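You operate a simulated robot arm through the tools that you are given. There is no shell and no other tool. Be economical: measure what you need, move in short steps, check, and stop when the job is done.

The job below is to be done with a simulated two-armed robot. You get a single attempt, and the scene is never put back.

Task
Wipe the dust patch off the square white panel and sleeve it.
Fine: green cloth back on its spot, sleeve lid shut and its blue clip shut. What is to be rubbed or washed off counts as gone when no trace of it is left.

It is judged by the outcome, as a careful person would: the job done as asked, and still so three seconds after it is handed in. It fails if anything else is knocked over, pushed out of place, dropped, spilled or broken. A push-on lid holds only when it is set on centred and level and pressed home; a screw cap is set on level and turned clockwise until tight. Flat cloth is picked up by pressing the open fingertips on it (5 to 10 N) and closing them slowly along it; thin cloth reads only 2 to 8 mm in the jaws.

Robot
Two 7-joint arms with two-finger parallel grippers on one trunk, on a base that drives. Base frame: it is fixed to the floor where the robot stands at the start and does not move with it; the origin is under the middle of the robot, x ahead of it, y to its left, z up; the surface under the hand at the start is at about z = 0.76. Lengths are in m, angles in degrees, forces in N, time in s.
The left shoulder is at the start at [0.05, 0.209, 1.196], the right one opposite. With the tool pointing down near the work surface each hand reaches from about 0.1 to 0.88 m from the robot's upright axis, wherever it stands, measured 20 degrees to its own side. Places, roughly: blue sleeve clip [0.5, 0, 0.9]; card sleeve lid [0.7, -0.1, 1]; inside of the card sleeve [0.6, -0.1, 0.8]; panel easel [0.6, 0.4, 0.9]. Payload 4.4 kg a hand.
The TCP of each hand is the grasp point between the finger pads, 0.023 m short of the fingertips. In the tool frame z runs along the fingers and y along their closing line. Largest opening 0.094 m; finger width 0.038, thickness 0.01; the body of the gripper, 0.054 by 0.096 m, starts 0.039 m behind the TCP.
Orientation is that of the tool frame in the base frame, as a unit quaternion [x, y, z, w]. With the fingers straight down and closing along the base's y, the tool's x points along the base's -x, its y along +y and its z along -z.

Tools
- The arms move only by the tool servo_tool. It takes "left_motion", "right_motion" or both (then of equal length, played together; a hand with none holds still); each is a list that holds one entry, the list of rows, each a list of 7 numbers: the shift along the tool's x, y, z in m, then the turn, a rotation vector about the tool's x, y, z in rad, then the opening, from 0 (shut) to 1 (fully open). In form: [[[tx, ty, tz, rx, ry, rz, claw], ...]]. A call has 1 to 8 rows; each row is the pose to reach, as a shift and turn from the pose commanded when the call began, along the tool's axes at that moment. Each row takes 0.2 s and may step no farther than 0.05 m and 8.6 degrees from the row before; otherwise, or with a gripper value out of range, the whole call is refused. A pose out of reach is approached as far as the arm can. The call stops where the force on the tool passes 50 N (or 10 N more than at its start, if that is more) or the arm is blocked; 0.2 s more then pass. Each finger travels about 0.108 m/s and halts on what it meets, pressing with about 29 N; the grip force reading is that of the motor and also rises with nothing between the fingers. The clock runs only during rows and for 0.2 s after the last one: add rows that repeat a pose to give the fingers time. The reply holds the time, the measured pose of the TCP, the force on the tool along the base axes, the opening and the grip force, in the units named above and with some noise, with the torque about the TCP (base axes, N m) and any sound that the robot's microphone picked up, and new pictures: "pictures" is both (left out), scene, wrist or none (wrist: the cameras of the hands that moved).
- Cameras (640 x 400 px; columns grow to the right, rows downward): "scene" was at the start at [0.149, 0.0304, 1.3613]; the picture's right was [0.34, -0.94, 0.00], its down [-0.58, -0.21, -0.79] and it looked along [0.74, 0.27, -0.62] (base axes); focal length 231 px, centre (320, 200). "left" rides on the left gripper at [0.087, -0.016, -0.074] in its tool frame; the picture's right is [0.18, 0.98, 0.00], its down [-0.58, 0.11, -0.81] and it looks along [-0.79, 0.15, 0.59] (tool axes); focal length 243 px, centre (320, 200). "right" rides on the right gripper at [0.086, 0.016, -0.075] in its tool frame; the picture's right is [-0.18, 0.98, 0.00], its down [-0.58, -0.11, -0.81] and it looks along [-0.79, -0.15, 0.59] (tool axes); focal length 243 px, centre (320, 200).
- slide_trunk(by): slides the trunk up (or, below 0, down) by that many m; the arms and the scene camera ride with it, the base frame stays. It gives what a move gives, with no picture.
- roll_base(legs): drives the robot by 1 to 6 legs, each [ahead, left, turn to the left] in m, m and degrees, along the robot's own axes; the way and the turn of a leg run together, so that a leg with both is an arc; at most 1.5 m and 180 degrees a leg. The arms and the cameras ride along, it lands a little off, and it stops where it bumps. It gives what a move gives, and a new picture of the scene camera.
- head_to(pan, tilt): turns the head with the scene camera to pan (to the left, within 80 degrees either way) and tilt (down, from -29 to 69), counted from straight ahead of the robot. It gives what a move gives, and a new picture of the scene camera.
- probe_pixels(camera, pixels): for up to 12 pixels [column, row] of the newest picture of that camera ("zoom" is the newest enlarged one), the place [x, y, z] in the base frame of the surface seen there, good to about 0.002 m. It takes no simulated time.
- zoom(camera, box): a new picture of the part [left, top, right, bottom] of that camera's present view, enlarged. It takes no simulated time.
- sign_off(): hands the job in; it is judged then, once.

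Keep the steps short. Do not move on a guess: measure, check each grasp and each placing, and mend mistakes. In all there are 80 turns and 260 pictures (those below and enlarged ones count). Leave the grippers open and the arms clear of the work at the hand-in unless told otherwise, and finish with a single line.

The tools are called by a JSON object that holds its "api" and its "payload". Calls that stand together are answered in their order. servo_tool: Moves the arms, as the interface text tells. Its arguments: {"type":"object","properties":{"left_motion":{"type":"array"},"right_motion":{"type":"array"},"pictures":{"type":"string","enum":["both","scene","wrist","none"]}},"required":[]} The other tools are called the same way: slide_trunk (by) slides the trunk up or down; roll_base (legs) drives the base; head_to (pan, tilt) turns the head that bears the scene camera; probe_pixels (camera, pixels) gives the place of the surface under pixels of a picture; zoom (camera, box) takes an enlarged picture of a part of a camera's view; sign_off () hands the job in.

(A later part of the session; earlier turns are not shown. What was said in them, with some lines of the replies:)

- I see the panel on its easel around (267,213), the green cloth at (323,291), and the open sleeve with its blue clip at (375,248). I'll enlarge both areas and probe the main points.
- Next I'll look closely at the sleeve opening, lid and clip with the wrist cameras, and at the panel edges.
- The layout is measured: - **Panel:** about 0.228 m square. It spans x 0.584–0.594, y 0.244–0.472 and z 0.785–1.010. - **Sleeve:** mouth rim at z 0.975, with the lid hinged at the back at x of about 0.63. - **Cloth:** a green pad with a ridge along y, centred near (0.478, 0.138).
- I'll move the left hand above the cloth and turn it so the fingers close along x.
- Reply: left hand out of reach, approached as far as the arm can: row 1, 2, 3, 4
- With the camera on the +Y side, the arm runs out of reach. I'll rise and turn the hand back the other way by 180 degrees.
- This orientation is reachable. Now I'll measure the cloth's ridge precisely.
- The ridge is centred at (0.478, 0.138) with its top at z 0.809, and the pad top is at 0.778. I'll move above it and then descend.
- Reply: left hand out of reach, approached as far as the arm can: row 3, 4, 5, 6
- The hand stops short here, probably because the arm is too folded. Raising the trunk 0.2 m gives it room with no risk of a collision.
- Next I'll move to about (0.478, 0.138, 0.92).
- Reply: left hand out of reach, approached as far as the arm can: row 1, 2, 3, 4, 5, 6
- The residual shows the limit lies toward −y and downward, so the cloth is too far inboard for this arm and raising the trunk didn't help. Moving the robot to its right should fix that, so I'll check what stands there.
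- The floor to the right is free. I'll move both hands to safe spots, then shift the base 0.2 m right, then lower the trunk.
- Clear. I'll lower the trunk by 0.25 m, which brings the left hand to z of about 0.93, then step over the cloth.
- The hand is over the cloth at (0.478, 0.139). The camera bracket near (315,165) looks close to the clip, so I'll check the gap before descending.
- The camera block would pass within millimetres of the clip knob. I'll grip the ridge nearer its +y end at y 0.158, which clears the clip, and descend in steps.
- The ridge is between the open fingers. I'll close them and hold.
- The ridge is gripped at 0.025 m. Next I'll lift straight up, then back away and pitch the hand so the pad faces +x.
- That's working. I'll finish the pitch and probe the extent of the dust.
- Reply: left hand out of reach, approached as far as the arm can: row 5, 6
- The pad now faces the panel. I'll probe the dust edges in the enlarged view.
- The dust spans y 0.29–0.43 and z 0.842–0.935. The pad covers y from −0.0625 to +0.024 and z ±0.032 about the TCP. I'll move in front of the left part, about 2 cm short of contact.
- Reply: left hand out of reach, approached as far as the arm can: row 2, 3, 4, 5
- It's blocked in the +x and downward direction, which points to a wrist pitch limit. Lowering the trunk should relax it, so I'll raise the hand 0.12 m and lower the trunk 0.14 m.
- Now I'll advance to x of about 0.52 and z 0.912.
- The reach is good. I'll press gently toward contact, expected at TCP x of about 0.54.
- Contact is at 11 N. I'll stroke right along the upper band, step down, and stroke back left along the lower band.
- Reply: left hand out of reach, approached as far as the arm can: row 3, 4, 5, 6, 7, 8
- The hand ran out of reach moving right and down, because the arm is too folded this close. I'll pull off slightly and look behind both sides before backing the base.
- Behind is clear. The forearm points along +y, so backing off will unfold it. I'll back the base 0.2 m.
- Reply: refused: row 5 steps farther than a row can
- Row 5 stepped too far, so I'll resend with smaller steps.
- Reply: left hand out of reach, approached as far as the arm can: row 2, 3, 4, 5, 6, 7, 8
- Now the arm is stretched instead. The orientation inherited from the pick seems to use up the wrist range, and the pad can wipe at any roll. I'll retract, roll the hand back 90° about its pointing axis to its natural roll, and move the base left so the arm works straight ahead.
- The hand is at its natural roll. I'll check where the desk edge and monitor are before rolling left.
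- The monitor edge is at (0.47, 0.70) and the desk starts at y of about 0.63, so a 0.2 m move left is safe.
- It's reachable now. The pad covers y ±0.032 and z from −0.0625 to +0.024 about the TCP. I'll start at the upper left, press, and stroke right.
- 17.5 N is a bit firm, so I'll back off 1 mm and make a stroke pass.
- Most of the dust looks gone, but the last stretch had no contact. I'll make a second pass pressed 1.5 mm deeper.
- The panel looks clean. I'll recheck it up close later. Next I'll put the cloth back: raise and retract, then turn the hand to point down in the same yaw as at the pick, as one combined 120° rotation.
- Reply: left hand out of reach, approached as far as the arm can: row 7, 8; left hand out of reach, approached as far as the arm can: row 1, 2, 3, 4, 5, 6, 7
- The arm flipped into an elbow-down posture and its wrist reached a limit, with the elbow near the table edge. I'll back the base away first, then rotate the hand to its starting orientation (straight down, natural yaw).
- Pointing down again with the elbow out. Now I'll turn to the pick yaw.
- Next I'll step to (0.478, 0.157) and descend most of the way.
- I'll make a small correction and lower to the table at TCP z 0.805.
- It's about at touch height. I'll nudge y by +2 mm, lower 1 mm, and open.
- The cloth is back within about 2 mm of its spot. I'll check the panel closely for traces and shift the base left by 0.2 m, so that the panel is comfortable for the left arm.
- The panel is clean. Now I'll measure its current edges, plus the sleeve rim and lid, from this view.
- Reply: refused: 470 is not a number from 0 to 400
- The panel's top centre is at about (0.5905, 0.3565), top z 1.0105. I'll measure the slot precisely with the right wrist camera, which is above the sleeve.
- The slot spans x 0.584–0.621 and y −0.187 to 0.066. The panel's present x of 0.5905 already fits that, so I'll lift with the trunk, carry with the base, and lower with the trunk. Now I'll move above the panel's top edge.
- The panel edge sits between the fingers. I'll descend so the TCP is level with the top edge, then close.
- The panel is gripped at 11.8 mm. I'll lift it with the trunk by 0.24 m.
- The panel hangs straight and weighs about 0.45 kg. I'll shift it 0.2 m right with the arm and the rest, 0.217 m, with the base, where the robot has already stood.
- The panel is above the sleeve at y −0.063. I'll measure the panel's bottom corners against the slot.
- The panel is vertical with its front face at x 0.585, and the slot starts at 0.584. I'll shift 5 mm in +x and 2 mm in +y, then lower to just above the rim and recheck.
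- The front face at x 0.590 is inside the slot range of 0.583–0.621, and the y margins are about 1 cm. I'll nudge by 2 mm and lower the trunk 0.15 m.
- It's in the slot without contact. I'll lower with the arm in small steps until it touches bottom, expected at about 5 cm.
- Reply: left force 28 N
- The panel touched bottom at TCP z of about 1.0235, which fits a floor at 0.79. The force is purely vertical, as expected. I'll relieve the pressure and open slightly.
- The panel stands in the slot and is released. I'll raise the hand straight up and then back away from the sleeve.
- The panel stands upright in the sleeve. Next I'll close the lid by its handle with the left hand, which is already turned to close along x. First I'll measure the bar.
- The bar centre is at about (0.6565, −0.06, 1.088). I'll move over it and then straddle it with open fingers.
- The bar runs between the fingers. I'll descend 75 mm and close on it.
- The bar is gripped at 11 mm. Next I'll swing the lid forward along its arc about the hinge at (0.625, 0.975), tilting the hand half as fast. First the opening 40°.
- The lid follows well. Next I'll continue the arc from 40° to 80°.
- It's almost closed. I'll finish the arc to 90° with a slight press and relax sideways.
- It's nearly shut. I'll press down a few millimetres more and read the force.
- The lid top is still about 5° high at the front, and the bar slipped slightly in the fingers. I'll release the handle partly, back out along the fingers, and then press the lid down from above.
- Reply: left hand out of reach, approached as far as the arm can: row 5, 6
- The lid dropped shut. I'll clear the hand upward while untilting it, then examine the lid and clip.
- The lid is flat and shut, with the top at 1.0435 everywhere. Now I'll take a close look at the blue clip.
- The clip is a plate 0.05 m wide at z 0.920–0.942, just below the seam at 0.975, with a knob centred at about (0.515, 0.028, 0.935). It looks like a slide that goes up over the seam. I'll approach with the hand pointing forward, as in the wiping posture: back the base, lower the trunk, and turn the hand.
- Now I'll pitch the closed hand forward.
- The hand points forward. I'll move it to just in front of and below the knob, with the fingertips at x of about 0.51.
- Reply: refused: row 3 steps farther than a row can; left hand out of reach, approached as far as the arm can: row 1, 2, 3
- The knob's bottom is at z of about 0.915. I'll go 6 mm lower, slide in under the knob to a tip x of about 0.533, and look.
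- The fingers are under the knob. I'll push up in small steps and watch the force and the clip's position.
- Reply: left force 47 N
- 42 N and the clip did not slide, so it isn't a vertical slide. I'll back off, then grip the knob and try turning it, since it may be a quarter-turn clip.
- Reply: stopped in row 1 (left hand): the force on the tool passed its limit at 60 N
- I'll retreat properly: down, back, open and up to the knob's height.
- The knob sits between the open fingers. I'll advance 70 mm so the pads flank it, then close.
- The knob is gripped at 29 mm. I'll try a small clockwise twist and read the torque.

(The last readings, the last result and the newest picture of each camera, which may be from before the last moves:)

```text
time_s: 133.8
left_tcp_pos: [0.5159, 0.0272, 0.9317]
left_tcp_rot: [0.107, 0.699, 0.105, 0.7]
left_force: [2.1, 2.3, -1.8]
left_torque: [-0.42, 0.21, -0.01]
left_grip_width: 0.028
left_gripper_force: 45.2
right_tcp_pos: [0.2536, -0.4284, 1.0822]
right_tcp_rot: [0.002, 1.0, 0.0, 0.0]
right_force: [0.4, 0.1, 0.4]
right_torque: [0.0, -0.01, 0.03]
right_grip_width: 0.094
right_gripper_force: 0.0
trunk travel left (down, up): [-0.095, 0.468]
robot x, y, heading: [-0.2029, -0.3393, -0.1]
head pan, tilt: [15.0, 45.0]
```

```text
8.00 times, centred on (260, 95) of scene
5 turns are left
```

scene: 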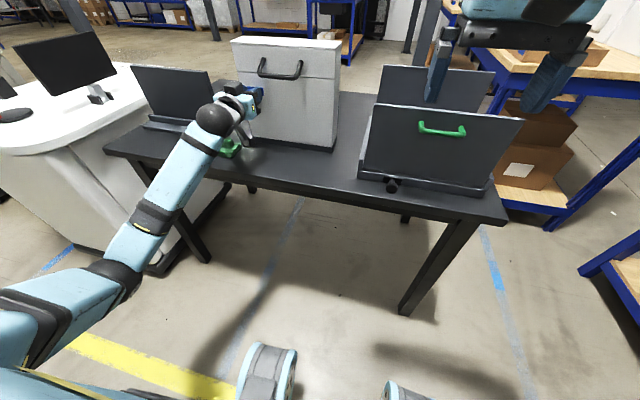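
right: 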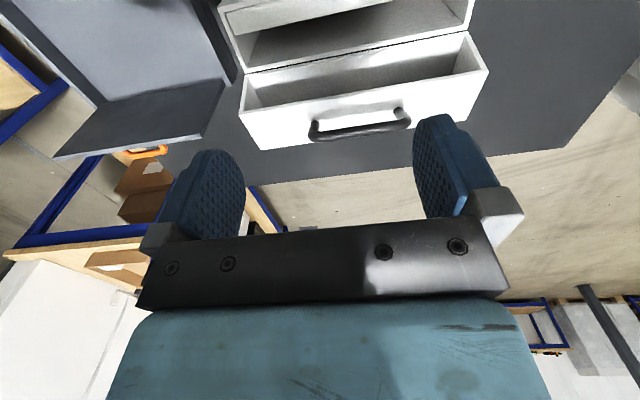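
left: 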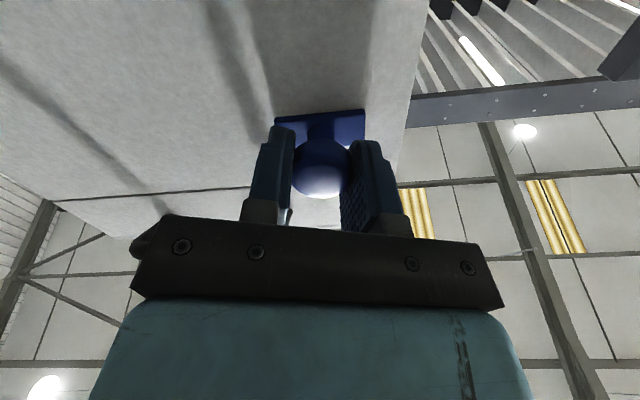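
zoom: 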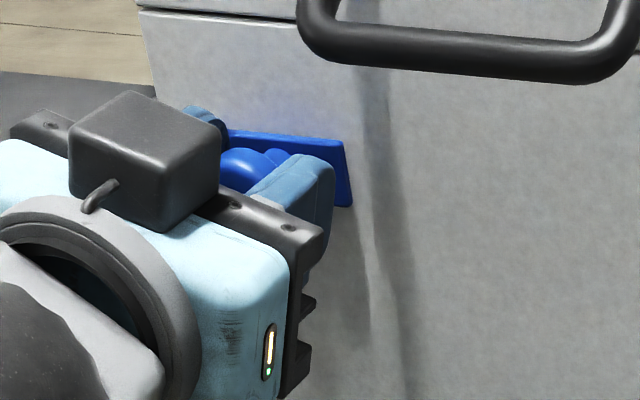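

The plate stayed level and the fingers slipped, so it is blocked clockwise. I have 5 turns left. In one turn, with the knob gripped, I'll test counter-clockwise and then small moves up, right, left, in and out, reading the force of each. The sleeve did not budge under 40 N, so these are safe.

{"api": "servo_tool", "payload": {"left_motion": [[[0, 0, 0, 0, 0, -0.12, 0], [0, 0, 0, 0, 0, -0.24, 0], [0, 0, 0, 0, 0, -0.36, 0], [0, 0, 0, 0, 0, -0.48, 0], [0, 0, 0, 0, 0, -0.6, 0]]], "pictures": "wrist"}}

{"api": "servo_tool", "payload": {"left_motion": [[[0, 0, 0, 0, 0, 0.1, 0], [0, 0, 0, 0, 0, 0.2, 0], [0, 0, 0, 0, 0, 0.3, 0], [-0.003, 0, 0, 0, 0, 0.3, 0], [-0.006, 0, 0, 0, 0, 0.3, 0]]], "pictures": "none"}}

{"api": "servo_tool", "payload": {"left_motion": [[[0.006, 0, 0, 0, 0, 0, 0], [0.006, -0.003, 0, 0, 0, 0, 0], [0.006, -0.005, 0, 0, 0, 0, 0]]], "pictures": "none"}}

{"api": "servo_tool", "payload": {"left_motion": [[[0, 0.005, 0, 0, 0, 0, 0], [0, 0.008, 0, 0, 0, 0, 0], [0, 0.01, 0, 0, 0, 0, 0]]], "pictures": "none"}}

{"api": "servo_tool", "payload": {"left_motion": [[[0, -0.005, 0, 0, 0, 0, 0], [0, -0.005, 0.003, 0, 0, 0, 0], [0, -0.005, 0.005, 0, 0, 0, 0]]], "pictures": "none"}}

{"api": "servo_tool", "payload": {"left_motion": [[[0, 0, -0.005, 0, 0, 0, 0], [0, 0, -0.008, 0, 0, 0, 0], [0, 0, -0.01, 0, 0, 0, 0]]], "pictures": "wrist"}}

{"api": "zoom", "payload": {"camera": "scene", "box": [230, 70, 290, 120]}}

```text
time_s: 135.0
left_tcp_pos: [0.5156, 0.0273, 0.9337]
left_tcp_rot: [-0.104, 0.698, -0.108, 0.7]
left_force: [-3.8, 1.6, 0.8]
left_torque: [0.48, -0.13, 0.0]
left_grip_width: 0.0277
left_gripper_force: 45.0
right_tcp_pos: [0.2516, -0.4292, 1.0814]
right_tcp_rot: [0.001, 1.0, 0.0, 0.0]
right_force: [0.2, 0.3, 0.2]
right_torque: [-0.01, 0.01, -0.03]
right_grip_width: 0.094
right_gripper_force: 0.1
trunk travel left (down, up): [-0.095, 0.468]
robot x, y, heading: [-0.205, -0.3425, -0.1]
head pan, tilt: [15.0, 45.0]
```

left: 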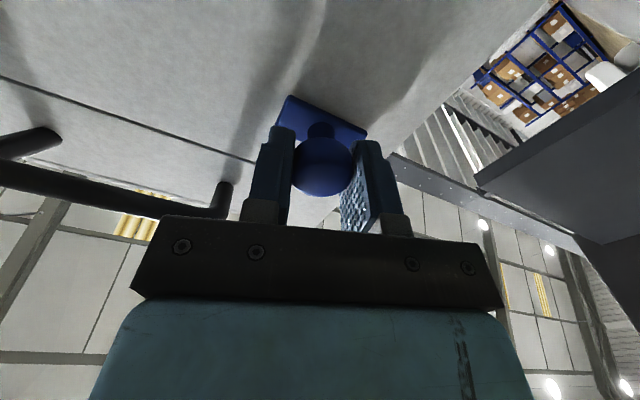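

```text
time_s: 136.2
left_tcp_pos: [0.5159, 0.0298, 0.9335]
left_tcp_rot: [0.002, 0.71, -0.003, 0.704]
left_force: [-26.6, -1.5, -34.4]
left_torque: [0.02, 0.04, 0.01]
left_grip_width: 0.0291
left_gripper_force: 44.7
right_tcp_pos: [0.2528, -0.4255, 1.08]
right_tcp_rot: [0.001, 1.0, -0.001, -0.001]
right_force: [-0.4, 0.5, -0.4]
right_torque: [0.01, 0.03, 0.01]
right_grip_width: 0.0939
right_gripper_force: 0.0
trunk travel left (down, up): [-0.095, 0.468]
robot x, y, heading: [-0.2022, -0.3421, -0.3]
head pan, tilt: [15.0, 45.0]
```

```text
time_s: 137.0
left_tcp_pos: [0.5151, 0.0247, 0.9327]
left_tcp_rot: [0.001, 0.706, -0.002, 0.708]
left_force: [-3.1, 2.4, -10.3]
left_torque: [-0.09, 0.17, 0.09]
left_grip_width: 0.0287
left_gripper_force: 44.7
right_tcp_pos: [0.2527, -0.4276, 1.0822]
right_tcp_rot: [0.002, 1.0, 0.0, -0.001]
right_force: [-0.2, 0.2, 0.0]
right_torque: [0.0, -0.01, 0.01]
right_grip_width: 0.094
right_gripper_force: 0.1
trunk travel left (down, up): [-0.095, 0.468]
robot x, y, heading: [-0.1986, -0.3401, -0.4]
head pan, tilt: [15.0, 45.0]
```

```text
time_s: 137.8
left_tcp_pos: [0.5162, 0.0301, 0.9331]
left_tcp_rot: [0.004, 0.706, -0.003, 0.708]
left_force: [4.4, -18.0, -3.6]
left_torque: [-0.23, -0.42, -0.08]
left_grip_width: 0.0285
left_gripper_force: 44.8
right_tcp_pos: [0.2533, -0.4304, 1.0821]
right_tcp_rot: [0.002, 1.0, 0.0, -0.001]
right_force: [-0.4, 0.4, -0.1]
right_torque: [0.0, -0.03, 0.01]
right_grip_width: 0.0937
right_gripper_force: 0.0
trunk travel left (down, up): [-0.095, 0.468]
robot x, y, heading: [-0.1997, -0.3415, 0.0]
head pan, tilt: [15.0, 45.0]
```

```text
time_s: 138.6
left_tcp_pos: [0.5172, 0.0301, 0.9335]
left_tcp_rot: [0.002, 0.706, -0.001, 0.708]
left_force: [-40.6, -8.7, -14.2]
left_torque: [-0.02, 0.18, -0.02]
left_grip_width: 0.0291
left_gripper_force: 45.5
right_tcp_pos: [0.25, -0.4282, 1.0829]
right_tcp_rot: [0.001, 1.0, 0.0, 0.001]
right_force: [0.5, 0.2, -0.1]
right_torque: [0.03, 0.0, -0.04]
right_grip_width: 0.0942
right_gripper_force: 0.0
trunk travel left (down, up): [-0.095, 0.468]
robot x, y, heading: [-0.2037, -0.3403, -0.1]
head pan, tilt: [15.0, 45.0]
```

```text
time_s: 139.4
left_tcp_pos: [0.5133, 0.0283, 0.9317]
left_tcp_rot: [0.002, 0.706, -0.002, 0.708]
left_force: [39.5, 1.6, 13.9]
left_torque: [0.01, -0.13, -0.01]
left_grip_width: 0.0289
left_gripper_force: 44.7
right_tcp_pos: [0.2549, -0.4282, 1.0797]
right_tcp_rot: [0.002, 1.0, 0.0, -0.002]
right_force: [0.4, -1.3, 0.6]
right_torque: [0.04, 0.03, -0.04]
right_grip_width: 0.0938
right_gripper_force: 0.0
trunk travel left (down, up): [-0.095, 0.468]
robot x, y, heading: [-0.2024, -0.3397, -0.1]
head pan, tilt: [15.0, 45.0]
```

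left: 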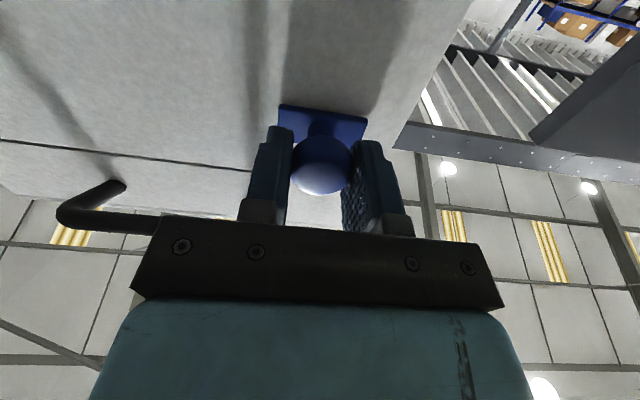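

```text
8.00 times, centred on (260, 95) of scene
4 turns are left
```

zoom: 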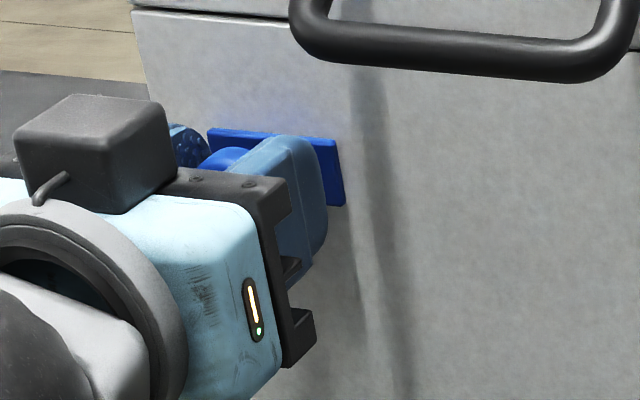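

The results show that up, +y, in, out and turning are all blocked, but −y moved 5 mm with only 2.4 N. So the clip slides to the right. I'll release the pull and slide it in −y.

{"api": "servo_tool", "payload": {"left_motion": [[[0, 0, 0.005, 0, 0, 0, 0], [0, -0.006, 0.005, 0, 0, 0, 0], [0, -0.012, 0.005, 0, 0, 0, 0], [0, -0.018, 0.005, 0, 0, 0, 0], [0, -0.024, 0.005, 0, 0, 0, 0], [0, -0.03, 0.005, 0, 0, 0, 0], [0, -0.036, 0.005, 0, 0, 0, 0], [0, -0.042, 0.005, 0, 0, 0, 0]]], "pictures": "both"}}

{"api": "zoom", "payload": {"camera": "scene", "box": [220, 50, 310, 130]}}

```text
time_s: 141.2
left_tcp_pos: [0.5154, -0.0058, 0.9324]
left_tcp_rot: [-0.001, 0.707, 0.0, 0.707]
left_force: [-36.6, 22.8, -14.6]
left_torque: [0.12, 0.51, 0.2]
left_grip_width: 0.0287
left_gripper_force: 44.7
right_tcp_pos: [0.2516, -0.4261, 1.0826]
right_tcp_rot: [-0.001, 1.0, -0.001, 0.001]
right_force: [0.0, 0.6, -0.8]
right_torque: [-0.03, 0.03, 0.04]
right_grip_width: 0.094
right_gripper_force: 0.1
trunk travel left (down, up): [-0.095, 0.468]
robot x, y, heading: [-0.2021, -0.3375, -0.0]
head pan, tilt: [15.0, 45.0]
```

scene: 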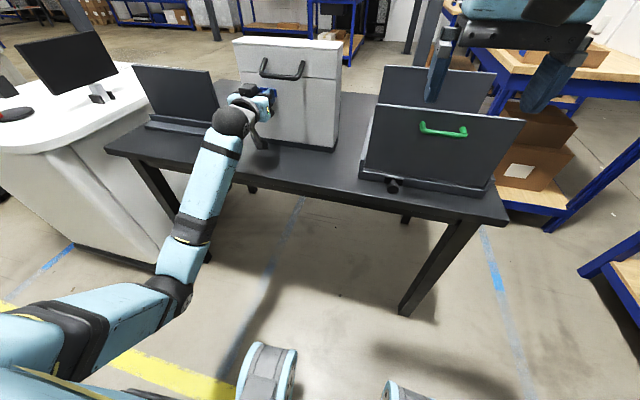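
left: 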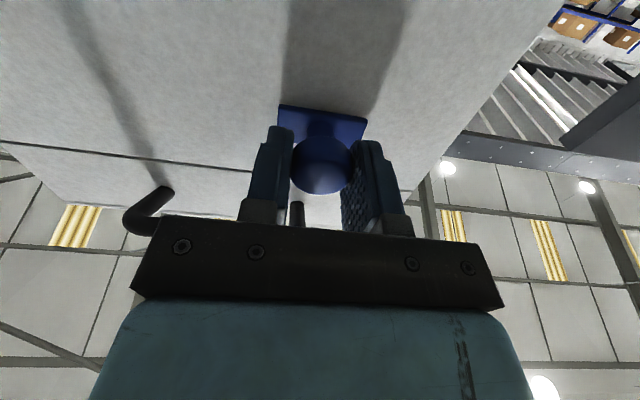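

```text
5.00 times, centred on (265, 90) of scene
3 turns are left
```

zoom: 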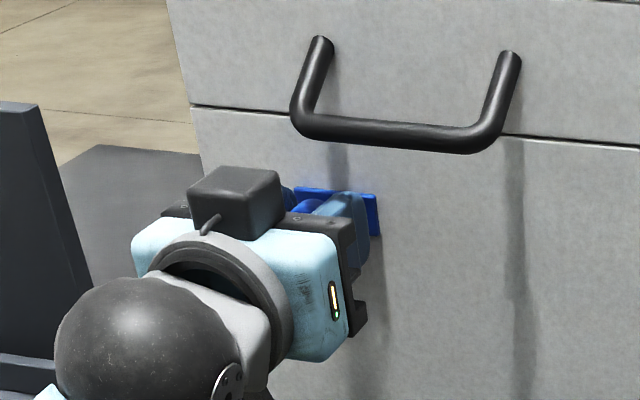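

The clip slid 34 mm and now shows 23 N, but the inward press may have added friction. I'll relax the inward press, push further right to its stop, then open, back away and inspect.

{"api": "servo_tool", "payload": {"left_motion": [[[0, 0, -0.005, 0, 0, 0, 0], [0, -0.003, -0.005, 0, 0, 0, 0], [0, -0.006, -0.005, 0, 0, 0, 0], [0, -0.009, -0.005, 0, 0, 0, 0], [0, -0.012, -0.005, 0, 0, 0, 0]]], "pictures": "none"}}

{"api": "servo_tool", "payload": {"left_motion": [[[0, 0, 0, 0, 0, 0, 0.3], [0, 0, 0, 0, 0, 0, 0.6], [0, 0, 0, 0, 0, 0, 0.8], [0, 0.004, 0, 0, 0, 0, 0.8], [0, 0.004, -0.03, 0, 0, 0, 0.8], [0, 0.004, -0.07, 0, 0, 0, 0.8], [0, 0.004, -0.11, 0, 0, 0, 0.8], [0, 0.004, -0.15, 0, 0, 0, 0.8]]], "pictures": "both"}}

{"api": "zoom", "payload": {"camera": "scene", "box": [220, 40, 320, 130]}}

{"api": "probe_pixels", "payload": {"camera": "left", "pixels": [[320, 60], [320, 40], [300, 60], [340, 60], [290, 50], [350, 50]]}}

```text
time_s: 141.8
left_tcp_pos: [0.5131, -0.0064, 0.933]
left_tcp_rot: [-0.002, 0.707, 0.003, 0.708]
left_force: [10.4, 13.5, -2.5]
left_torque: [-0.07, 0.72, 0.35]
left_grip_width: 0.0287
left_gripper_force: 45.3
right_tcp_pos: [0.255, -0.4274, 1.08]
right_tcp_rot: [0.001, 1.0, 0.0, 0.0]
right_force: [0.2, -0.1, 0.5]
right_torque: [0.03, 0.03, 0.02]
right_grip_width: 0.0942
right_gripper_force: 0.1
trunk travel left (down, up): [-0.095, 0.468]
robot x, y, heading: [-0.1985, -0.3414, -0.2]
head pan, tilt: [15.0, 45.0]
stopped in row 2 (left hand): the force on the tool passed its limit at 59 N (the readings are from after the stop); the commanded pose is now the measured one
```

```text
time_s: 143.6
left_tcp_pos: [0.3644, -0.0061, 0.9337]
left_tcp_rot: [-0.001, 0.705, 0.002, 0.71]
left_force: [0.0, -0.1, 0.7]
left_torque: [0.05, -0.03, -0.01]
left_grip_width: 0.075
left_gripper_force: 0.1
right_tcp_pos: [0.2532, -0.427, 1.0824]
right_tcp_rot: [0.002, 1.0, 0.0, 0.0]
right_force: [0.0, 0.2, 0.2]
right_torque: [0.01, 0.01, -0.03]
right_grip_width: 0.094
right_gripper_force: 0.2
trunk travel left (down, up): [-0.095, 0.468]
robot x, y, heading: [-0.2014, -0.3391, -0.3]
head pan, tilt: [15.0, 45.0]
```

scene: 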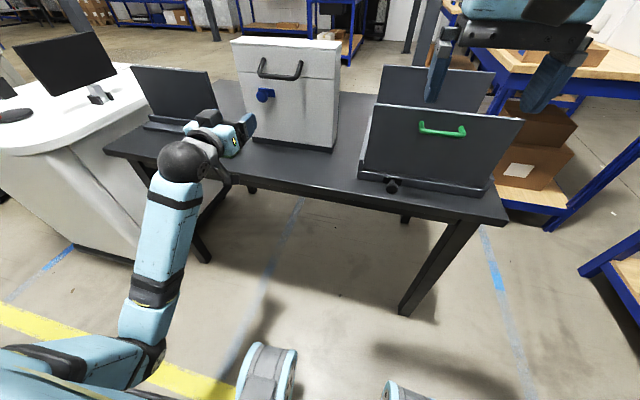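
left: 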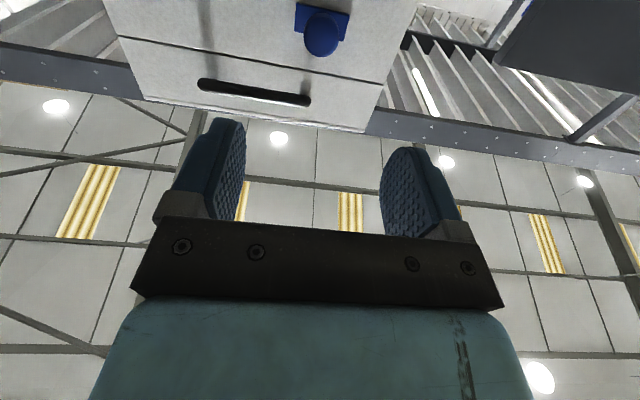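

```text
4.44 times, centred on (270, 85) of scene
```

zoom: 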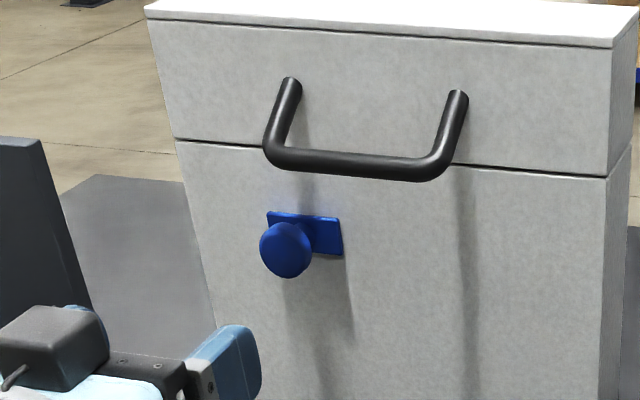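

```text
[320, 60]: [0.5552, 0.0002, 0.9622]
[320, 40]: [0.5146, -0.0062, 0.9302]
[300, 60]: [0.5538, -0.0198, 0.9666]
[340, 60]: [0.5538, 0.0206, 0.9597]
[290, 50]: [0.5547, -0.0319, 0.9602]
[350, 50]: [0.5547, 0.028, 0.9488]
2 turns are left
```

The clip moved 34 mm to a hard stop (y −0.006) and stays there. The lid is shut and the cloth is on its spot. I'll open the left hand fully and drive back to clear the work.

{"api": "servo_tool", "payload": {"left_motion": [[[0, 0, -0.02, 0, 0, 0, 1], [0, 0, -0.04, 0, 0, 0, 1]]], "pictures": "none"}}

{"api": "roll_base", "payload": {"legs": [[-0.12, 0, 0]]}}

```text
time_s: 144.2
left_tcp_pos: [0.3229, -0.0047, 0.9333]
left_tcp_rot: [-0.001, 0.706, 0.002, 0.709]
left_force: [0.0, 0.0, 0.5]
left_torque: [0.0, -0.01, -0.01]
left_grip_width: 0.0938
left_gripper_force: 0.0
right_tcp_pos: [0.2538, -0.4286, 1.0816]
right_tcp_rot: [0.002, 1.0, 0.0, 0.0]
right_force: [-0.1, -0.7, 0.4]
right_torque: [0.03, 0.01, -0.01]
right_grip_width: 0.094
right_gripper_force: 0.2
trunk travel left (down, up): [-0.095, 0.468]
robot x, y, heading: [-0.1988, -0.3379, -0.1]
head pan, tilt: [15.0, 45.0]
```

```text
time_s: 145.4
left_tcp_pos: [0.2058, -0.0045, 0.9351]
left_tcp_rot: [0.0, 0.705, 0.001, 0.709]
left_force: [-0.3, -0.5, 0.0]
left_torque: [-0.01, 0.0, -0.01]
left_grip_width: 0.0937
left_gripper_force: 0.0
right_tcp_pos: [0.1369, -0.429, 1.0826]
right_tcp_rot: [0.002, 1.0, 0.0, 0.0]
right_force: [-1.3, 0.3, 0.0]
right_torque: [0.02, -0.02, -0.04]
right_grip_width: 0.0943
right_gripper_force: 0.1
trunk travel left (down, up): [-0.095, 0.468]
robot x, y, heading: [-0.3168, -0.3421, -0.3]
head pan, tilt: [15.0, 45.0]
1 turns are left
```

scene: 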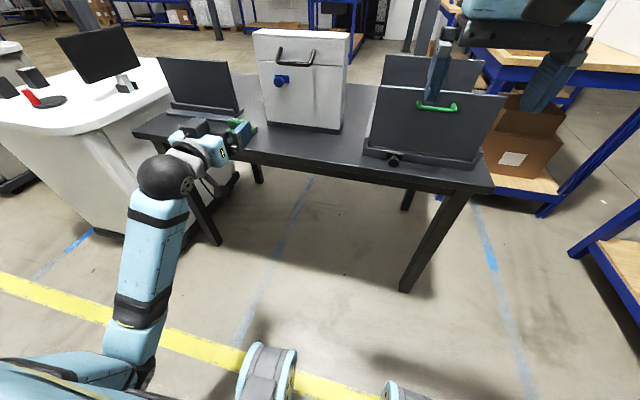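

Everything is in place and both arms are clear, so I'm handing in.

{"api": "sign_off", "payload": {}}

```text
The job is handed in.
```

The panel is wiped with no dust visible and is in the sleeve; the lid is shut, the blue clip is slid to its stop, and the green cloth is back on its spot.
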